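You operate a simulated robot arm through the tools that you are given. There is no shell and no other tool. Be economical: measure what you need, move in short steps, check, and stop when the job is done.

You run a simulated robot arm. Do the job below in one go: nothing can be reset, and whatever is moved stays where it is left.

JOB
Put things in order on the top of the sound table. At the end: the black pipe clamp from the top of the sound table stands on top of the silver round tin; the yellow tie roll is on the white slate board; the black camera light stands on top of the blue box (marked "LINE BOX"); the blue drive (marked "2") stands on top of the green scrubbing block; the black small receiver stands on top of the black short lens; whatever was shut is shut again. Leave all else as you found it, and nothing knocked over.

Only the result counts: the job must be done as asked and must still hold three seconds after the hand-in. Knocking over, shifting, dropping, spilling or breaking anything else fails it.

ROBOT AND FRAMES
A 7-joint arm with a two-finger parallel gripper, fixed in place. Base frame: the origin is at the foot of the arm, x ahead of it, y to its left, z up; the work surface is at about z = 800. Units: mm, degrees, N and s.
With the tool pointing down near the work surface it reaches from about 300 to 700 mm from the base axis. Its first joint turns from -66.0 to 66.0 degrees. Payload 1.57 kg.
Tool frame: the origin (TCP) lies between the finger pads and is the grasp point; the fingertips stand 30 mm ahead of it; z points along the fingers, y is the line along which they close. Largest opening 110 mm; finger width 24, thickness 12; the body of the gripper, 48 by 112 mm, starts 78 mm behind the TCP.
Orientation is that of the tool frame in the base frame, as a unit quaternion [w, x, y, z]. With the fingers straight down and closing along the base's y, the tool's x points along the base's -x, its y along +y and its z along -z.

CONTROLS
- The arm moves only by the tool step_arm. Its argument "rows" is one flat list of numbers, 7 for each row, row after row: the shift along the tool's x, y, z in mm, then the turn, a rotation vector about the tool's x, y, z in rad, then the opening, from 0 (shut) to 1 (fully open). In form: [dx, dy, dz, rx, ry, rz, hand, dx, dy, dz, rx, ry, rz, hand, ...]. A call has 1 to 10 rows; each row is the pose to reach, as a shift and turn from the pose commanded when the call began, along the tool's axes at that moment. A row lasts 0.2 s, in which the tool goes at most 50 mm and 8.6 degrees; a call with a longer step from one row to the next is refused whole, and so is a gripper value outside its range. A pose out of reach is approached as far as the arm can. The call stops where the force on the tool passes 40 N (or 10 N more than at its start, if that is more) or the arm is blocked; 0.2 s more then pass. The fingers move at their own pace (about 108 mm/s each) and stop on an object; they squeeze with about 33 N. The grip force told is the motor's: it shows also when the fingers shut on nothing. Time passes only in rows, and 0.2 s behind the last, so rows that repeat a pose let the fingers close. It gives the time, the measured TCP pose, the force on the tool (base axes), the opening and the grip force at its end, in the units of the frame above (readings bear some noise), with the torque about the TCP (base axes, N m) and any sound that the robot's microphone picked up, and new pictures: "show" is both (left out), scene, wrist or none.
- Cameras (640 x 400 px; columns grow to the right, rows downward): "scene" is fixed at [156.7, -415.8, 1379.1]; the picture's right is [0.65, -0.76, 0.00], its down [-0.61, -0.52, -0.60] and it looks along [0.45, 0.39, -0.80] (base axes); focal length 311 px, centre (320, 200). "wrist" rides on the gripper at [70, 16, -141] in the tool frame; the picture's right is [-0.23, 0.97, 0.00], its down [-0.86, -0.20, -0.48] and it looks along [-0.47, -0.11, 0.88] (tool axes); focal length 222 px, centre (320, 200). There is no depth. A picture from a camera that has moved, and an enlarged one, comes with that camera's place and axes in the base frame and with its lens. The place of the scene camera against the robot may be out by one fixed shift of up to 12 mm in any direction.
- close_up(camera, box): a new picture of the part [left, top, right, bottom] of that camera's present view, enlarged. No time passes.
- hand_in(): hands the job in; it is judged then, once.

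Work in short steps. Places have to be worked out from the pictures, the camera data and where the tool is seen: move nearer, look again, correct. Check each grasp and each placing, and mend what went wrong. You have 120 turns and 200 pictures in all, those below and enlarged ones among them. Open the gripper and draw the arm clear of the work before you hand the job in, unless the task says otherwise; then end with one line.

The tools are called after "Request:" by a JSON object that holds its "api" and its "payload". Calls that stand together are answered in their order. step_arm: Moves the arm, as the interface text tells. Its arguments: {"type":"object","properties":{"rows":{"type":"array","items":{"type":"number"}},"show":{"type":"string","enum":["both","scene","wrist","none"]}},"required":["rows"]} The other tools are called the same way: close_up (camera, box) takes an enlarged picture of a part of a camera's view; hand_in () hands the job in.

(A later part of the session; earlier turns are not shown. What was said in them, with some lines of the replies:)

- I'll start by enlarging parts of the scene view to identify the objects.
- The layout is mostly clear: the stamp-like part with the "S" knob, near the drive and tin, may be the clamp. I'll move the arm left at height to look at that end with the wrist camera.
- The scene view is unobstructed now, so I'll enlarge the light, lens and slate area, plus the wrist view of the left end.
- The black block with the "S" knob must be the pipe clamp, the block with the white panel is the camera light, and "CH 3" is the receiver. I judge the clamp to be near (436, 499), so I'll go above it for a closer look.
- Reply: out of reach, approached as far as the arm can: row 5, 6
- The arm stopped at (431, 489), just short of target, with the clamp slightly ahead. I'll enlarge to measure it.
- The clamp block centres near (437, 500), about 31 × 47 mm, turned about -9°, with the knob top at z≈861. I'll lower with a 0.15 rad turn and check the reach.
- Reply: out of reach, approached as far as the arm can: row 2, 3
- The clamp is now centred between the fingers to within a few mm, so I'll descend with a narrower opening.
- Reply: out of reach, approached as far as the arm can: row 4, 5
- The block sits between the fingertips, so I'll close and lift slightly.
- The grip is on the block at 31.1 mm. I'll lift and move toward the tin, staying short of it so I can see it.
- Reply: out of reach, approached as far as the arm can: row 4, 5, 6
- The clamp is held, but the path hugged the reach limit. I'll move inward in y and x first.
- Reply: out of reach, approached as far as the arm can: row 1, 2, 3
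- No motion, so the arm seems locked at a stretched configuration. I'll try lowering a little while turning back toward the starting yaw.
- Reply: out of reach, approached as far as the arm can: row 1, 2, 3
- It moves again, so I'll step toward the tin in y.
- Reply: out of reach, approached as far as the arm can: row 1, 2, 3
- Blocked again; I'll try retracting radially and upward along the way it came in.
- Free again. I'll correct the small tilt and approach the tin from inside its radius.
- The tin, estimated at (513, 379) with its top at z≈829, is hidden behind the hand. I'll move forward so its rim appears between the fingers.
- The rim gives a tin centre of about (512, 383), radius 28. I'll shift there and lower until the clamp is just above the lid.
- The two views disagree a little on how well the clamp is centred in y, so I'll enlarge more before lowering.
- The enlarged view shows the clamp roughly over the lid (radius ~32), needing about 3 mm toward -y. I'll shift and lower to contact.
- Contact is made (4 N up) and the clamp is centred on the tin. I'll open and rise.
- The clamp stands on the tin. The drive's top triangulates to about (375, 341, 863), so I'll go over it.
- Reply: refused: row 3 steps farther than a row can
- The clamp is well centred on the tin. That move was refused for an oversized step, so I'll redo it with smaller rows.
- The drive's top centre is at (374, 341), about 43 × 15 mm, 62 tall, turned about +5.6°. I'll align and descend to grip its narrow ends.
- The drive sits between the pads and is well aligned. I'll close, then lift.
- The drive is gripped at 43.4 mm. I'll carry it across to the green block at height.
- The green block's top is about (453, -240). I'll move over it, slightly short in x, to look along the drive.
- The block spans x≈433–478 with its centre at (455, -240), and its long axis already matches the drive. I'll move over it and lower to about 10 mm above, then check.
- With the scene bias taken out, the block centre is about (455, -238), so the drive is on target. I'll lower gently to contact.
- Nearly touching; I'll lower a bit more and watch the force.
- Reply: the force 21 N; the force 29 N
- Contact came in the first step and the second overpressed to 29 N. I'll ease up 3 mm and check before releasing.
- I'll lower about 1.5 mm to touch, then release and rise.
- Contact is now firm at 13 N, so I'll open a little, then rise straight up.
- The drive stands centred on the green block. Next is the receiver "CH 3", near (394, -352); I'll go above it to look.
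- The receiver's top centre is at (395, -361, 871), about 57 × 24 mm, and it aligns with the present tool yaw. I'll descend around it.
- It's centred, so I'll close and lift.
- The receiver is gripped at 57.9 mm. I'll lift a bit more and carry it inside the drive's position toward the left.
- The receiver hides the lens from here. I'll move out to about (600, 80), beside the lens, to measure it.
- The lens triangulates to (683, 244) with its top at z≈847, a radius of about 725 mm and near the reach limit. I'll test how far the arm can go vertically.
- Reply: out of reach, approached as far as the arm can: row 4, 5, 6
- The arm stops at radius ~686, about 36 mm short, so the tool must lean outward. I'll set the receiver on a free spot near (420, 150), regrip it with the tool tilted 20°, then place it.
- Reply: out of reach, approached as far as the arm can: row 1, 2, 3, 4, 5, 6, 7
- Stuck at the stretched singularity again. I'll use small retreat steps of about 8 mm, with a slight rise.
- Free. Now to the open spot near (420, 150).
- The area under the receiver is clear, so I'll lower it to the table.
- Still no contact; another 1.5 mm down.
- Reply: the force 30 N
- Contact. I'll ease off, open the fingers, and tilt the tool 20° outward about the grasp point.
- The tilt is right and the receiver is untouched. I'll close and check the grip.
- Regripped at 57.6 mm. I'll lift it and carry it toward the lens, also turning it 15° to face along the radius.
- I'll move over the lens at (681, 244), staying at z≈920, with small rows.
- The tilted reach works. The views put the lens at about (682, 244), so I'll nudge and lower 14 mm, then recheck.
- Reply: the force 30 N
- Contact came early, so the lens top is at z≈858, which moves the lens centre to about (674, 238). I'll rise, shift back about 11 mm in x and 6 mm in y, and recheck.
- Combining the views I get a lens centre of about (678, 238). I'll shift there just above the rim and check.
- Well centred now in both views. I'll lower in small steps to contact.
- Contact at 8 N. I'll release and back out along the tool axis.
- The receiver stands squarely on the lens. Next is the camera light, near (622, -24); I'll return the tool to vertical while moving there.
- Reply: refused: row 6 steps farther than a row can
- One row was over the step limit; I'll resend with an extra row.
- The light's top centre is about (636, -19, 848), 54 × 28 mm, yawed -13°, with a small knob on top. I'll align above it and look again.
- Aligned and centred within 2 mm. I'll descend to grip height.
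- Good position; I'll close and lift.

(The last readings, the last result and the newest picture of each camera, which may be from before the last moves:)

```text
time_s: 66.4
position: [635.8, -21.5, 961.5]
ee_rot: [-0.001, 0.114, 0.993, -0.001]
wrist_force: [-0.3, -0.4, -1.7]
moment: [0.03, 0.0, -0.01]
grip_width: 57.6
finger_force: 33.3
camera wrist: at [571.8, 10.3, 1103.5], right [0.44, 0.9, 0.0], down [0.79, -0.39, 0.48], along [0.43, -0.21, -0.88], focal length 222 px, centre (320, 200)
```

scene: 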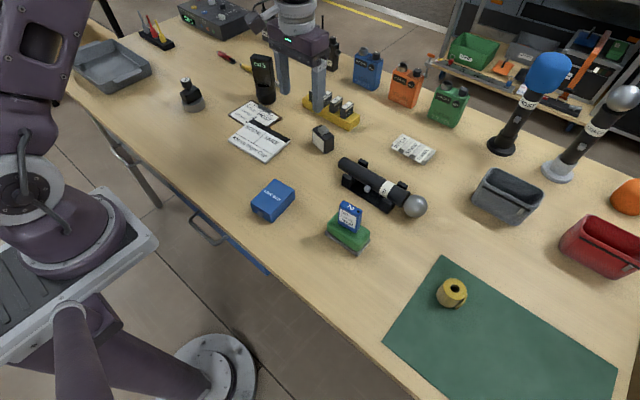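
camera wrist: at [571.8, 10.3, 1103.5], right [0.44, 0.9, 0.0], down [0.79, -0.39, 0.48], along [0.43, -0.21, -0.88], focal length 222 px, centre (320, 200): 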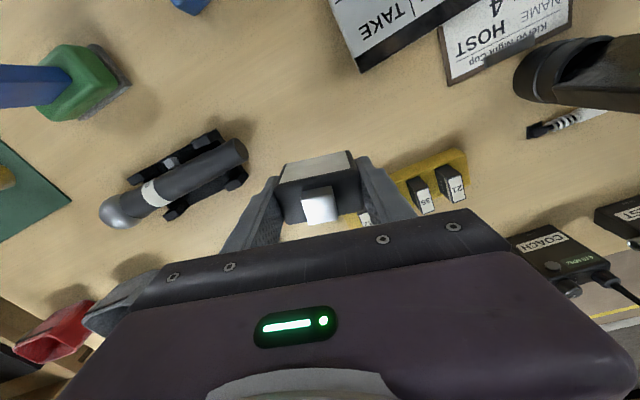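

The light is held. I'll carry it inward to the LINE BOX near (405, -60).

Request:
{"api": "step_arm", "payload": {"rows": [36, -15, 0, 0, 0, 0, 0.3, 73, -30, 0, 0, 0, 0, 0.3, 110, -45, 0, 0, 0, 0, 0.3, 147, -60, 0, 0, 0, 0, 0.3, 184, -76, 0, 0, 0, 0, 0.3, 221, -91, 0, 0, 0, 0, 0.3, 221, -91, 0, 0, 0, 0, 0.3], "show": "wrist"}}

Request:
{"api": "close_up", "payload": {"camera": "wrist", "box": [230, 70, 410, 230]}}

Request:
{"api": "close_up", "payload": {"camera": "scene", "box": [230, 150, 320, 240]}}

```text
time_s: 68.0
position: [401.2, -59.7, 961.3]
ee_rot: [0.0, 0.114, 0.993, 0.0]
wrist_force: [0.2, -0.5, -1.1]
moment: [-0.01, 0.02, -0.02]
grip_width: 57.6
finger_force: 33.1
camera wrist: at [335.9, -27.6, 1102.0], right [0.44, 0.9, 0.0], down [0.79, -0.39, 0.48], along [0.43, -0.21, -0.88], focal length 222 px, centre (320, 200)
```

wrist: 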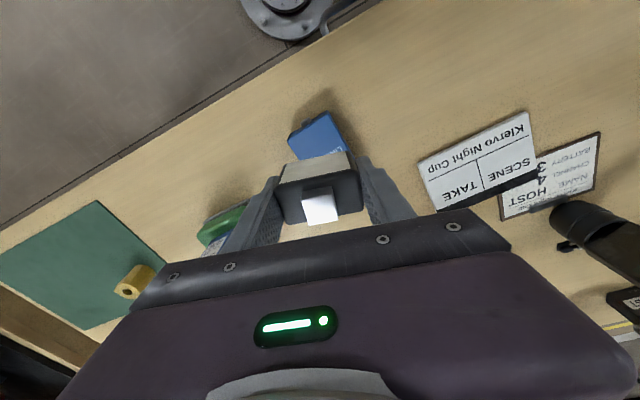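

```text
2.50 times, centred on (320, 150) of wrist
camera zoom: at [335.9, -27.6, 1102.0], right [0.44, 0.9, 0.0], down [0.79, -0.39, 0.48], along [0.43, -0.21, -0.88], focal length 555 px, centre (320, 325)
```

zoom: 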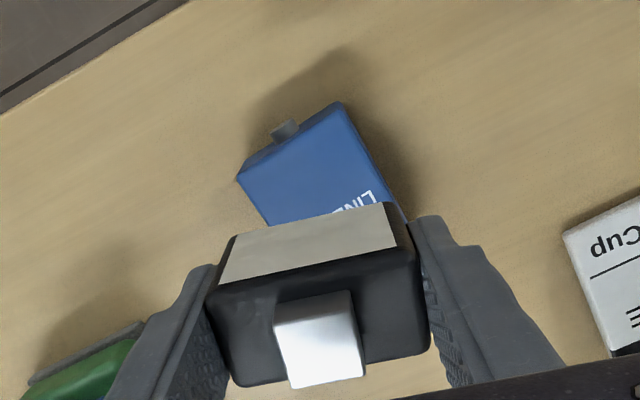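

```text
4.44 times, centred on (275, 195) of scene
camera zoom: at [156.7, -415.8, 1379.1], right [0.65, -0.76, 0.0], down [-0.61, -0.52, -0.6], along [0.45, 0.39, -0.8], focal length 1381 px, centre (520, 222)
```

zoom: 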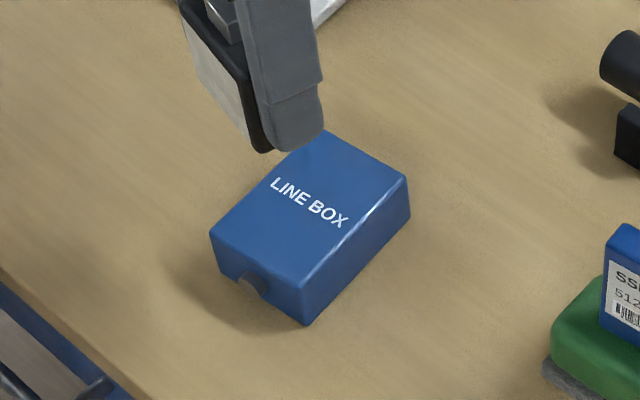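

The box's top centre is about (411, -61), 80 × 57 mm, top z≈839, yaw +4°. I'll align the light and lower to about 15 mm above.

Request:
{"api": "step_arm", "payload": {"rows": [-4, 0, 20, 0, 0, -0.1, 0.3, -8, 1, 40, 0, 0, -0.2, 0.3, -10, 1, 60, 0, 0, -0.3, 0.3, -10, 1, 70, 0, 0, -0.3, 0.3, -10, 1, 70, 0, 0, -0.3, 0.3], "show": "none"}}

Request:
{"api": "close_up", "payload": {"camera": "wrist", "box": [230, 70, 410, 230]}}

Request:
{"api": "close_up", "payload": {"camera": "scene", "box": [230, 150, 320, 240]}}

```text
time_s: 69.2
position: [409.4, -58.9, 890.8]
ee_rot: [0.0, -0.035, 0.999, 0.0]
wrist_force: [0.7, 0.4, -2.2]
moment: [-0.01, -0.02, -0.01]
grip_width: 57.6
finger_force: 33.0
```

```text
2.50 times, centred on (320, 150) of wrist
camera zoom: at [339.4, -47.6, 1032.4], right [0.16, 0.99, 0.0], down [0.87, -0.14, 0.48], along [0.47, -0.08, -0.88], focal length 555 px, centre (320, 325)
```

zoom: 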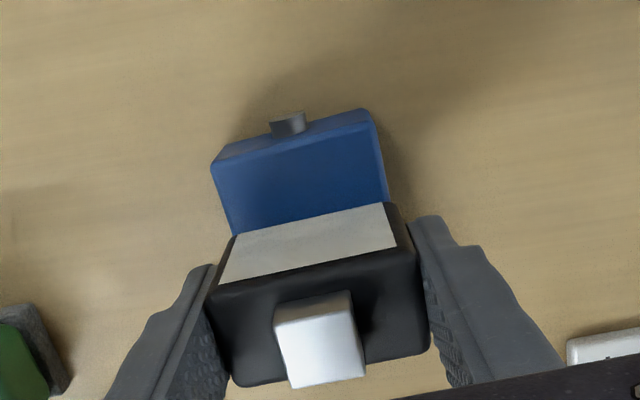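

```text
4.44 times, centred on (275, 195) of scene
camera zoom: at [156.7, -415.8, 1379.1], right [0.65, -0.76, 0.0], down [-0.61, -0.52, -0.6], along [0.45, 0.39, -0.8], focal length 1381 px, centre (520, 222)
```

zoom: 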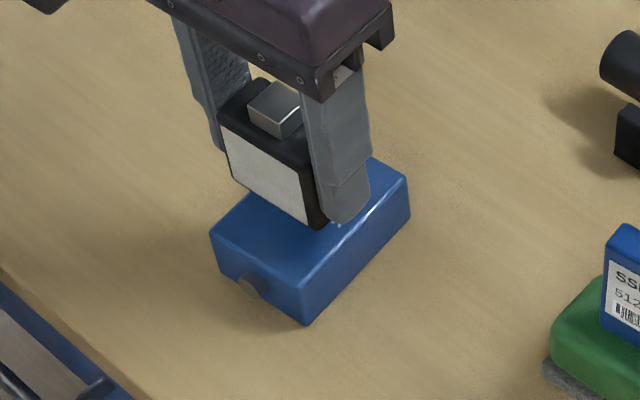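

Well aligned over the box. I'll lower 10 mm, then in fine steps.

Request:
{"api": "step_arm", "payload": {"rows": [0, 0, 4, 0, 0, 0, 0.3, 0, 0, 8, 0, 0, 0, 0.3, 0, 0, 10, 0, 0, 0, 0.3, 0, 0, 11, 0, 0, 0, 0.3, 0, 0, 11, 0, 0, 0, 0.3], "show": "none"}}

Request:
{"api": "step_arm", "payload": {"rows": [0, 0, 0.8, 0, 0, 0, 0.3, 0, 0, 0.8, 0, 0, 0, 0.3], "show": "none"}}

```text
time_s: 70.4
position: [409.4, -58.8, 879.8]
ee_rot: [0.001, -0.035, 0.999, -0.001]
wrist_force: [0.6, 0.7, -1.4]
moment: [0.02, -0.01, 0.02]
grip_width: 57.6
finger_force: 33.4
```

```text
time_s: 71.0
position: [410.1, -58.6, 880.2]
ee_rot: [0.0, -0.035, 0.999, -0.001]
wrist_force: [0.5, -0.4, -1.7]
moment: [0.01, 0.02, 0.01]
grip_width: 57.5
finger_force: 33.0
```

Request:
{"api": "step_arm", "payload": {"rows": [0, 0, 0.8, 0, 0, 0, 0.3, 0, 0, 0.8, 0, 0, 0, 0.3], "show": "none"}}

Request:
{"api": "close_up", "payload": {"camera": "scene", "box": [250, 160, 310, 230]}}

```text
time_s: 71.6
position: [410.0, -57.8, 878.0]
ee_rot: [-0.001, -0.036, 0.999, -0.001]
wrist_force: [-0.4, -0.1, -2.1]
moment: [0.0, 0.0, 0.0]
grip_width: 57.6
finger_force: 33.2
```

```text
5.71 times, centred on (280, 195) of scene
camera zoom: at [156.7, -415.8, 1379.1], right [0.65, -0.76, 0.0], down [-0.61, -0.52, -0.6], along [0.45, 0.39, -0.8], focal length 1776 px, centre (549, 229)
```

zoom: 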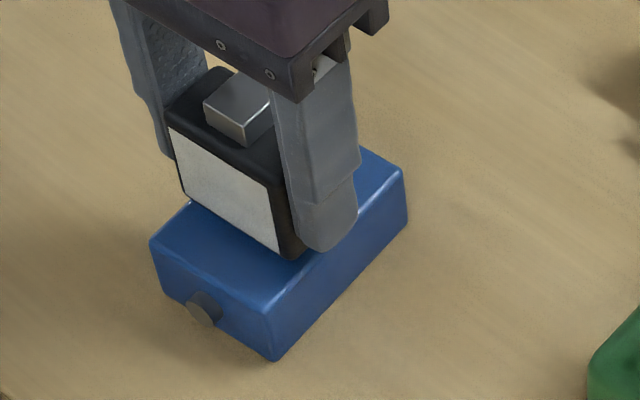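

Still about 1 mm of gap, and the scene view shows the light about 4 mm too far to +y. I'll shift and continue down.

Request:
{"api": "step_arm", "payload": {"rows": [0, -4, -0.5, 0, 0, 0, 0.3, 0, -4, 0.8, 0, 0, 0, 0.3, 0, -4, 0.8, 0, 0, 0, 0.3], "show": "none"}}

Request:
{"api": "step_arm", "payload": {"rows": [0, 0, 0.8, 0, 0, 0, 0.3, 0, 0, 0.8, 0, 0, 0, 0.3], "show": "none"}}

```text
time_s: 72.4
position: [410.0, -63.3, 877.2]
ee_rot: [0.0, -0.036, 0.999, -0.001]
wrist_force: [-0.3, 0.0, -1.1]
moment: [-0.01, -0.02, 0.01]
grip_width: 58.1
finger_force: 32.8
```

```text
time_s: 73.0
position: [409.6, -62.9, 877.1]
ee_rot: [0.0, -0.036, 0.999, -0.001]
wrist_force: [0.5, 0.0, -1.1]
moment: [0.01, 0.01, 0.0]
grip_width: 57.6
finger_force: 33.3
```

Request:
{"api": "step_arm", "payload": {"rows": [0, 0, 0.9, 0, 0, 0, 0.3, 0, 0, 0.9, 0, 0, 0, 0.3], "show": "none"}}

Request:
{"api": "step_arm", "payload": {"rows": [0, 0, 0.7, 0, 0, 0, 0.3, 0, 0, 0.7, 0, 0, 0, 0.3], "show": "none"}}

```text
time_s: 73.6
position: [407.9, -62.7, 874.8]
ee_rot: [0.001, -0.036, 0.999, -0.001]
wrist_force: [-0.7, 0.4, -1.3]
moment: [0.02, 0.0, -0.04]
grip_width: 57.5
finger_force: 32.8
```

```text
time_s: 74.2
position: [409.8, -62.9, 873.7]
ee_rot: [0.0, -0.036, 0.999, -0.001]
wrist_force: [1.1, 0.5, 3.2]
moment: [0.11, 0.01, -0.01]
grip_width: 57.2
finger_force: 33.1
```

Contact has begun (force reversed to +3 N). I'll press 0.4 mm more, release, and rise.

Request:
{"api": "step_arm", "payload": {"rows": [0, 0, 0.4, 0, 0, 0, 0.3, 0, 0, 0.3, 0, 0, 0, 0.5, 0, 0, 0.3, 0, 0, 0, 0.75, 0, 0, 0, 0, 0, 0, 0.75, 0, 0, -35, 0, 0, 0, 0.75, 0, 0, -80, 0, 0, 0, 0.75], "show": "wrist"}}

Request:
{"api": "close_up", "payload": {"camera": "scene", "box": [240, 150, 320, 230]}}

```text
time_s: 75.6
position: [409.5, -62.0, 957.5]
ee_rot: [0.0, -0.036, 0.999, -0.002]
wrist_force: [-0.6, -1.6, 0.5]
moment: [0.0, 0.01, 0.04]
grip_width: 82.5
finger_force: 0.1
camera wrist: at [339.7, -51.1, 1098.3], right [0.16, 0.99, 0.0], down [0.87, -0.14, 0.48], along [0.47, -0.08, -0.88], focal length 222 px, centre (320, 200)
```

wrist: 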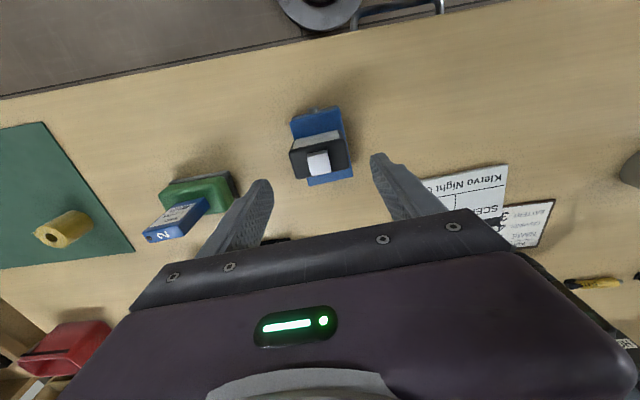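

```text
5.00 times, centred on (280, 190) of scene
camera zoom: at [156.7, -415.8, 1379.1], right [0.65, -0.76, 0.0], down [-0.61, -0.52, -0.6], along [0.45, 0.39, -0.8], focal length 1554 px, centre (520, 250)
```

zoom: 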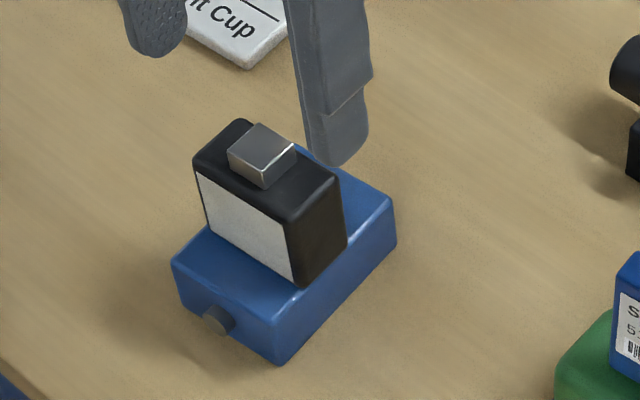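

The light stands on the LINE BOX. Last item: the yellow roll near (475, -454); I'll raise and move above it.

Request:
{"api": "step_arm", "payload": {"rows": [0, -30, -40, 0, 0, 0, 0.75, 0, -75, -50, 0, 0, 0, 0.75, 0, -120, -50, 0, 0, 0, 0.75, 0, -165, -50, 0, 0, 0, 0.75, 0, -210, -50, 0, 0, 0, 0.75, 0, -255, -50, 0, 0, 0, 0.75, -5, -300, -50, 0, 0, 0, 0.75, -14, -345, -40, 0, 0, 0, 0.75, -23, -378, -20, 0, 0, 0, 0.75, -23, -378, -20, 0, 0, 0, 0.75], "show": "wrist"}}

Request:
{"api": "close_up", "payload": {"camera": "wrist", "box": [240, 90, 400, 230]}}

```text
time_s: 77.8
position: [457.3, -438.2, 974.3]
ee_rot: [0.0, -0.035, 0.999, -0.001]
wrist_force: [0.6, 0.1, 0.5]
moment: [0.03, -0.01, 0.02]
grip_width: 82.5
finger_force: 0.1
camera wrist: at [387.4, -426.8, 1116.0], right [0.16, 0.99, 0.0], down [0.87, -0.14, 0.48], along [0.47, -0.08, -0.88], focal length 222 px, centre (320, 200)
```

wrist: 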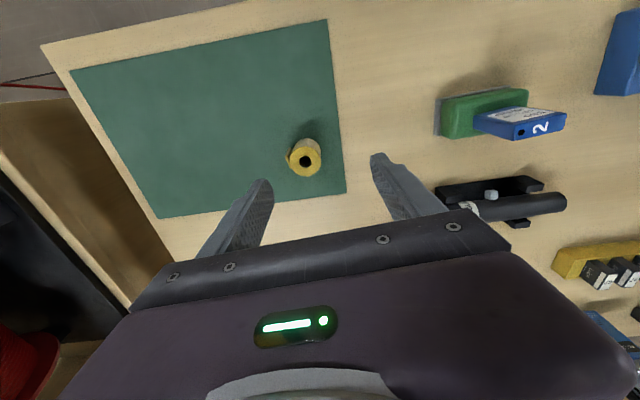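

```text
2.86 times, centred on (320, 160) of wrist
camera zoom: at [387.4, -426.8, 1116.0], right [0.16, 0.99, 0.0], down [0.87, -0.14, 0.48], along [0.47, -0.08, -0.88], focal length 635 px, centre (320, 314)
```

zoom: 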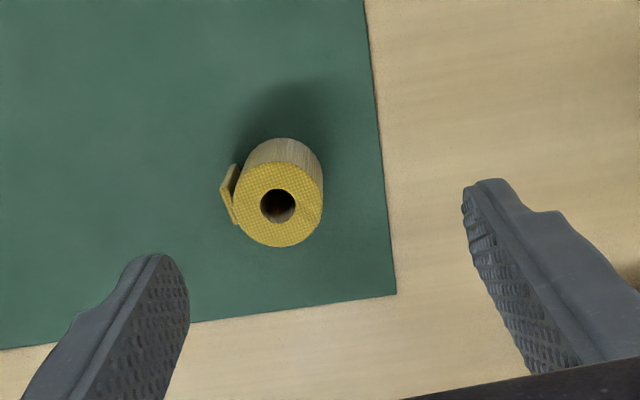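

The roll is at (475, -461), radius ~19.5, top z≈844, with its tab on the -y/-x side. I'll turn the hand 50° so the fingers close clear of the tab, above the roll.

Request:
{"api": "step_arm", "payload": {"rows": [-3, -4, 9, 0, 0, -0.145, 0.75, -6, -8, 18, 0, 0, -0.29, 0.75, -8, -12, 27, 0, 0, -0.435, 0.75, -11, -16, 36, 0, 0, -0.58, 0.75, -13, -20, 45, 0, 0, -0.725, 0.75, -15.8, -23.6, 54, 0, 0, -0.87, 0.75, -15.8, -23.6, 54, 0, 0, -0.87, 0.75], "show": "wrist"}}

Request:
{"api": "close_up", "payload": {"camera": "wrist", "box": [240, 90, 400, 230]}}

```text
time_s: 79.4
position: [476.1, -461.3, 920.2]
ee_rot: [-0.001, -0.454, 0.891, 0.0]
wrist_force: [-1.1, -0.5, 0.2]
moment: [0.0, -0.03, 0.02]
grip_width: 82.5
finger_force: 0.0
camera wrist: at [422.6, -507.5, 1062.7], right [-0.65, 0.76, 0.0], down [0.66, 0.57, 0.48], along [0.36, 0.31, -0.88], focal length 222 px, centre (320, 200)
```

wrist: 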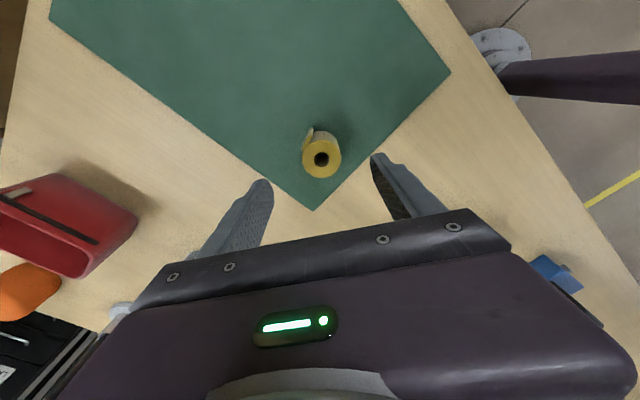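

```text
2.86 times, centred on (320, 160) of wrist
camera zoom: at [422.6, -507.5, 1062.7], right [-0.65, 0.76, 0.0], down [0.66, 0.57, 0.48], along [0.36, 0.31, -0.88], focal length 635 px, centre (320, 314)
```

zoom: 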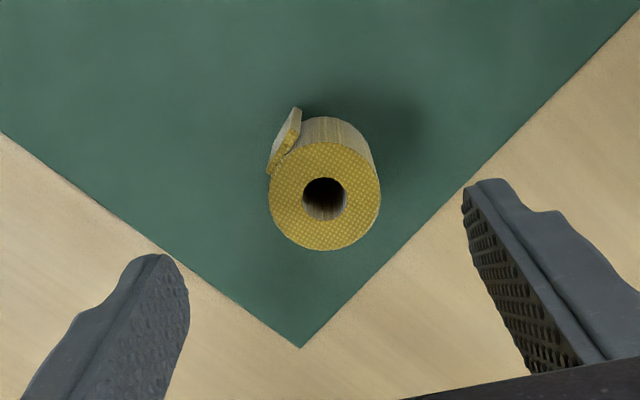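

Reach is fine and the roll is centred, but the tab is still close to the left finger. I'll turn 23° more and descend.

Request:
{"api": "step_arm", "payload": {"rows": [0, 1, 0, 0, 0, -0.14, 0.75, 0, 1, 0, 0, 0, -0.28, 0.75, 0, 1, 10, 0, 0, -0.4, 0.75, 0, 1, 40, 0, 0, -0.4, 0.75, 0, 1, 70, 0, 0, -0.4, 0.75, 0, 1, 84, 0, 0, -0.4, 0.75, 0, 1, 84, 0, 0, -0.4, 0.75], "show": "wrist"}}

Request:
{"api": "close_up", "payload": {"camera": "wrist", "box": [240, 110, 400, 250]}}

```text
time_s: 81.0
position: [476.6, -459.9, 836.6]
ee_rot: [-0.001, -0.622, 0.783, -0.002]
wrist_force: [-0.1, 0.0, -0.3]
moment: [-0.02, 0.0, -0.03]
grip_width: 82.6
finger_force: 0.1
camera wrist: at [446.8, -524.5, 979.1], right [-0.9, 0.44, 0.0], down [0.39, 0.79, 0.48], along [0.21, 0.43, -0.88], focal length 222 px, centre (320, 200)
```

wrist: 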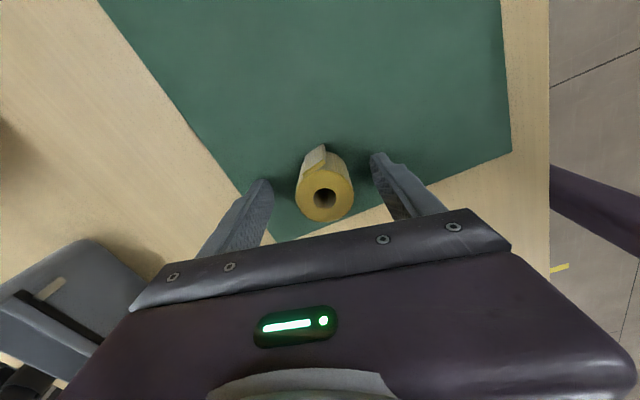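

```text
2.86 times, centred on (320, 180) of wrist
camera zoom: at [446.8, -524.5, 979.1], right [-0.9, 0.44, 0.0], down [0.39, 0.79, 0.48], along [0.21, 0.43, -0.88], focal length 635 px, centre (320, 257)
```

zoom: 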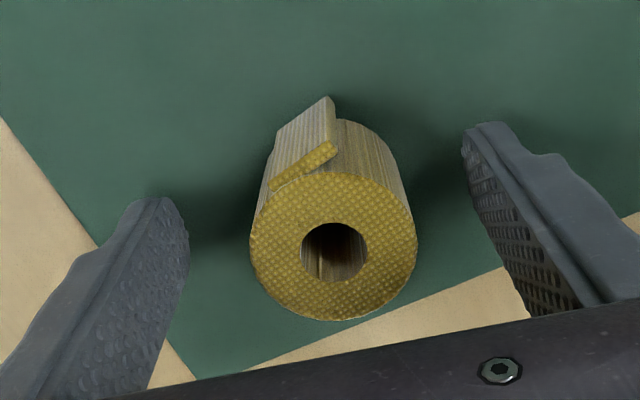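

The tab is clear of both fingers. I'll centre by 2–3 mm, then close and lift.

Request:
{"api": "step_arm", "payload": {"rows": [2, 3, 0, 0, 0, 0, 0.75, 2, 3, 0, 0, 0, 0, 0.4, 2, 3, 0, 0, 0, 0, 0.15, 2, 3, 0, 0, 0, 0, 0.15, 2, 3, -30, 0, 0, 0, 0.15, 2, 3, -75, 0, 0, 0, 0.15, 2, 3, -120, 0, 0, 0, 0.15], "show": "wrist"}}

```text
time_s: 82.6
position: [473.8, -461.6, 955.9]
ee_rot: [-0.003, -0.621, 0.784, -0.001]
wrist_force: [-1.0, -0.6, 0.1]
moment: [0.04, -0.05, 0.05]
grip_width: 38.3
finger_force: 32.7
camera wrist: at [442.4, -525.3, 1097.6], right [-0.9, 0.44, 0.0], down [0.39, 0.79, 0.47], along [0.21, 0.43, -0.88], focal length 222 px, centre (320, 200)
```

wrist: 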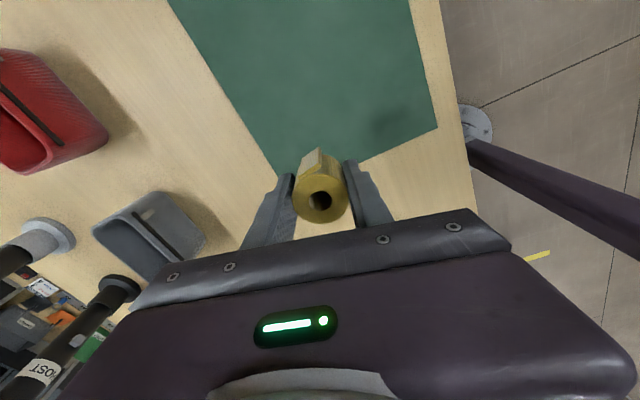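

The roll is held at 38.3 mm. I'll raise it and carry it toward the slate at about (522, 122), unwinding the hand's turn on the way.

Request:
{"api": "step_arm", "payload": {"rows": [-42, 8, -20, 0, 0, 0.11, 0.15, -84, 16, -45, 0, 0, 0.22, 0.15, -127, 24, -45, 0, 0, 0.33, 0.15, -169, 32, -45, 0, 0, 0.44, 0.15, -212, 40, -45, 0, 0, 0.55, 0.15, -254, 47, -45, 0, 0, 0.66, 0.15, -296, 55, -45, 0, 0, 0.77, 0.15, -338, 63, -45, 0, 0, 0.88, 0.15, -380, 71, -45, 0, 0, 0.99, 0.15, -423, 79, -45, 0, 0, 1.1, 0.15], "show": "wrist"}}

```text
time_s: 84.8
position: [491.7, -29.0, 1001.0]
ee_rot: [0.0, -0.119, 0.993, -0.001]
wrist_force: [0.3, -1.0, -0.4]
moment: [-0.04, 0.04, 0.01]
grip_width: 38.2
finger_force: 32.6
camera wrist: at [420.4, -29.3, 1143.1], right [-0.01, 1.0, 0.0], down [0.88, 0.01, 0.48], along [0.48, 0.0, -0.88], focal length 222 px, centre (320, 200)
```

wrist: 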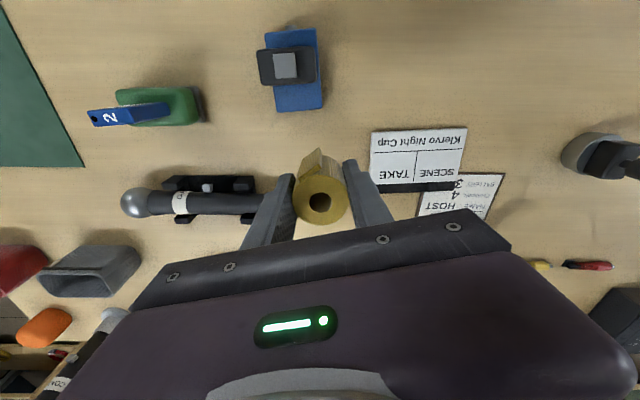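

The slate's white area centres near (524, 120). I'll move over it and down to z≈900.

Request:
{"api": "step_arm", "payload": {"rows": [-16, 34, 0, 0, 0, 0, 0.15, -32, 68, 10, 0, 0, 0, 0.15, -48, 102, 30, 0, 0, 0, 0.15, -64.8, 135.6, 60, 0, 0, 0, 0.15, -64.8, 135.6, 100, 0, 0, 0, 0.15, -64.8, 135.6, 100, 0, 0, 0, 0.15]}}

```text
time_s: 86.2
position: [522.7, 115.5, 901.5]
ee_rot: [0.0, -0.12, 0.993, -0.001]
wrist_force: [-0.2, -0.5, -0.2]
moment: [-0.01, 0.01, 0.01]
grip_width: 38.3
finger_force: 33.3
camera wrist: at [451.6, 114.6, 1042.7], right [-0.01, 1.0, 0.0], down [0.88, 0.01, 0.48], along [0.48, 0.0, -0.88], focal length 222 px, centre (320, 200)
```

scene: 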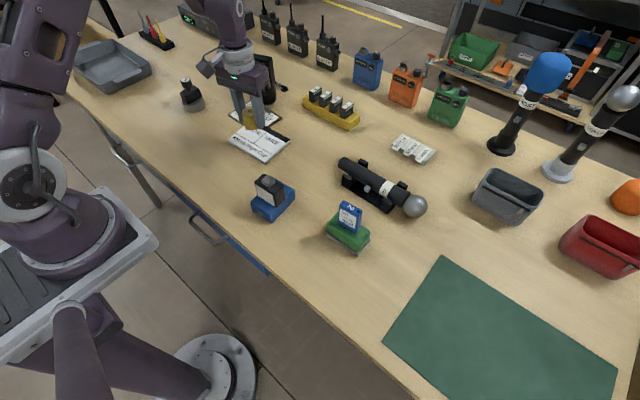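
wrist: 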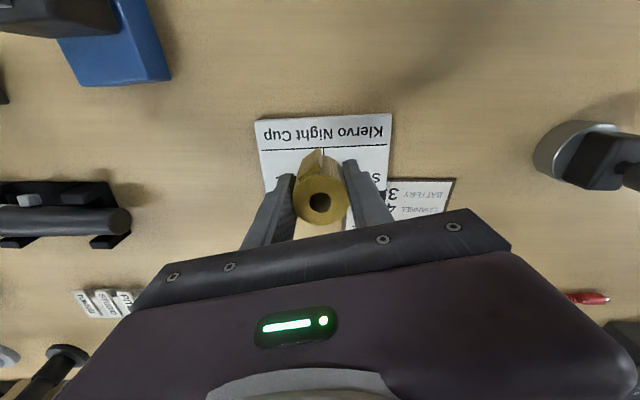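

Centred over the slate; I'll descend to just above, then fine steps.

Request:
{"api": "step_arm", "payload": {"rows": [0, 0, 25, 0, 0, 0, 0.15, 0, 0, 45, 0, 0, 0, 0.15, 0, 0, 53, 0, 0, 0, 0.15, 0, 0, 53, 0, 0, 0, 0.15], "show": "none"}}

Request:
{"api": "close_up", "payload": {"camera": "scene", "box": [220, 90, 300, 170]}}

```text
time_s: 87.2
position: [522.5, 115.9, 847.9]
ee_rot: [0.0, -0.12, 0.993, -0.001]
wrist_force: [0.6, 0.1, -0.5]
moment: [0.03, 0.0, 0.01]
grip_width: 38.4
finger_force: 32.7
```

```text
5.00 times, centred on (260, 130) of scene
camera zoom: at [156.7, -415.8, 1379.1], right [0.65, -0.76, 0.0], down [-0.61, -0.52, -0.6], along [0.45, 0.39, -0.8], focal length 1554 px, centre (620, 550)
```

zoom: 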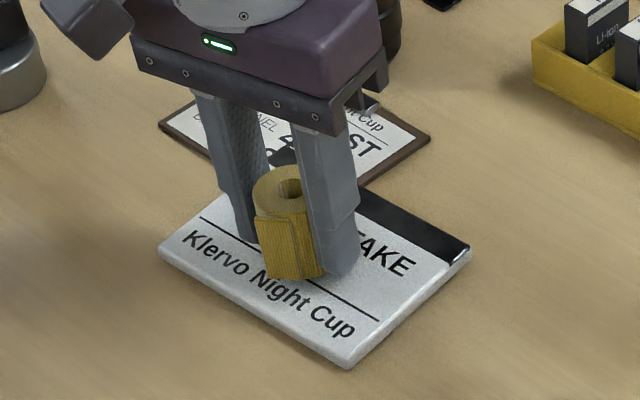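

Close now; fine lowering.

Request:
{"api": "step_arm", "payload": {"rows": [0, 0, 1, 0, 0, 0, 0.15, 0, 0, 1, 0, 0, 0, 0.15], "show": "none"}}

Request:
{"api": "step_arm", "payload": {"rows": [0, 0, 1, 0, 0, 0, 0.15, 0, 0, 1, 0, 0, 0, 0.15], "show": "none"}}

Request:
{"api": "step_arm", "payload": {"rows": [0, 0, 1, 0, 0, 0, 0.15, 0, 0, 1, 0, 0, 0, 0.15], "show": "none"}}

```text
time_s: 87.8
position: [524.2, 114.8, 847.0]
ee_rot: [0.0, -0.12, 0.993, -0.001]
wrist_force: [0.3, 0.0, -2.0]
moment: [-0.01, -0.03, -0.01]
grip_width: 38.5
finger_force: 33.5
```

```text
time_s: 88.4
position: [522.9, 115.6, 847.2]
ee_rot: [0.0, -0.12, 0.993, -0.002]
wrist_force: [-1.4, -2.2, 11.6]
moment: [0.1, -0.18, 0.01]
grip_width: 38.1
finger_force: 32.9
```

```text
time_s: 89.0
position: [522.9, 115.0, 846.5]
ee_rot: [0.001, -0.12, 0.993, -0.001]
wrist_force: [-1.4, -1.1, 19.9]
moment: [0.21, -0.3, -0.02]
grip_width: 38.3
finger_force: 33.0
```

Contact. I'll ease back 1 mm, open, and rise.

Request:
{"api": "step_arm", "payload": {"rows": [0, 0, -1, 0, 0, 0, 0.15, 0, 0, -1, 0, 0, 0, 0.4, 0, 0, -1, 0, 0, 0, 0.65, 0, 0, -1, 0, 0, 0, 0.65, 0, 0, -30, 0, 0, 0, 0.65, 0, 0, -75, 0, 0, 0, 0.65, 0, 0, -120, 0, 0, 0, 0.65], "show": "wrist"}}

Request:
{"api": "close_up", "payload": {"camera": "scene", "box": [220, 90, 300, 170]}}

```text
time_s: 90.6
position: [524.2, 115.7, 963.8]
ee_rot: [-0.001, -0.12, 0.993, -0.001]
wrist_force: [0.4, 0.0, 0.3]
moment: [-0.01, 0.02, 0.0]
grip_width: 71.5
finger_force: 0.0
camera wrist: at [452.7, 114.3, 1106.7], right [-0.01, 1.0, 0.0], down [0.88, 0.01, 0.48], along [0.48, 0.0, -0.88], focal length 222 px, centre (320, 200)
```

wrist: 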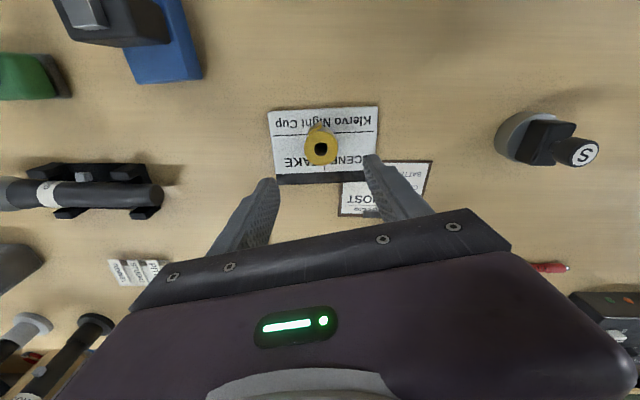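

```text
5.00 times, centred on (260, 130) of scene
camera zoom: at [156.7, -415.8, 1379.1], right [0.65, -0.76, 0.0], down [-0.61, -0.52, -0.6], along [0.45, 0.39, -0.8], focal length 1554 px, centre (620, 550)
```

zoom: 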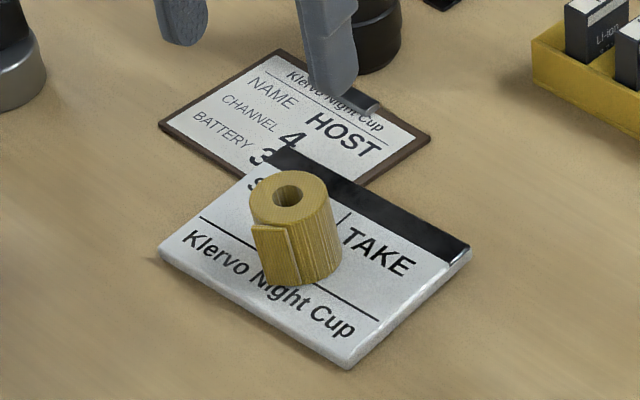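

The roll sits on the slate. I'll draw the arm up and back clear, then do a final check.

Request:
{"api": "step_arm", "payload": {"rows": [30, 0, -30, 0, 0, 0, 0.65, 60, 0, -65, 0, 0, 0, 0.65, 90, 0, -100, 0, 0, 0, 0.65, 120, 0, -110, 0, 0, 0, 0.65, 150, 20, -110, 0, 0, 0, 0.65, 150, 50, -110, 0, 0, 0, 0.65]}}

Request:
{"api": "close_up", "payload": {"camera": "scene", "box": [150, 40, 410, 270]}}

```text
time_s: 92.0
position: [365.5, 127.4, 1075.0]
ee_rot: [0.0, -0.12, 0.993, -0.001]
wrist_force: [0.6, -0.2, -1.0]
moment: [0.0, 0.0, 0.01]
grip_width: 71.5
finger_force: 0.0
camera wrist: at [293.5, 127.0, 1217.3], right [-0.01, 1.0, 0.0], down [0.88, 0.01, 0.48], along [0.48, 0.0, -0.88], focal length 222 px, centre (320, 200)
```

scene: 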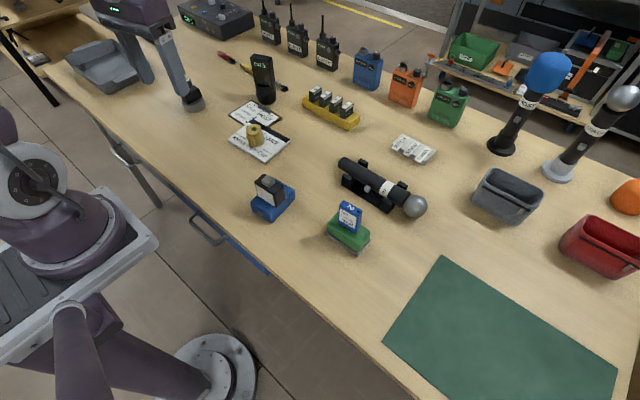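
wrist: 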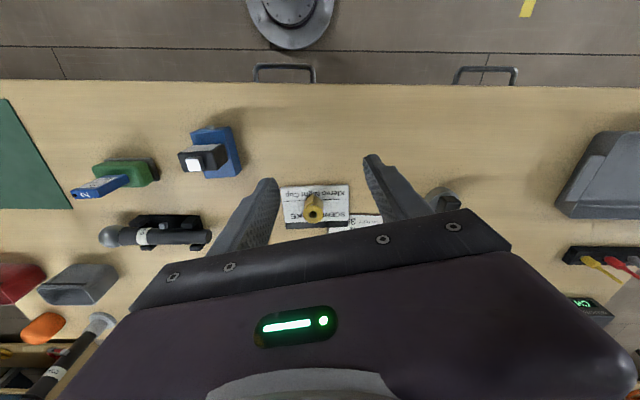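

```text
1.74 times, centred on (280, 155) of scene
camera zoom: at [156.7, -415.8, 1379.1], right [0.65, -0.76, 0.0], down [-0.61, -0.52, -0.6], along [0.45, 0.39, -0.8], focal length 540 px, centre (390, 278)
```

zoom: 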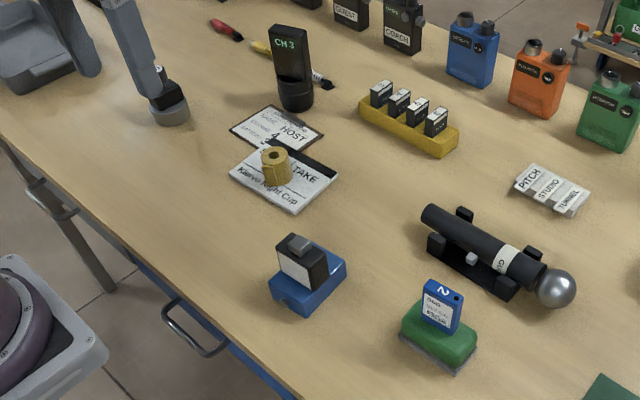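

All five items are in place, everything else is as found, the drawers are still shut, and the arm is clear with the gripper open. I'm handing in.

Request:
{"api": "hand_in", "payload": {}}

```text
The job is handed in.
```

I handed the job in with all five items in place: the clamp on the tin, the roll on the slate, the light on the LINE BOX, the drive on the scrubbing block and the receiver on the lens. Nothing was knocked over, and I never touched the drawers.
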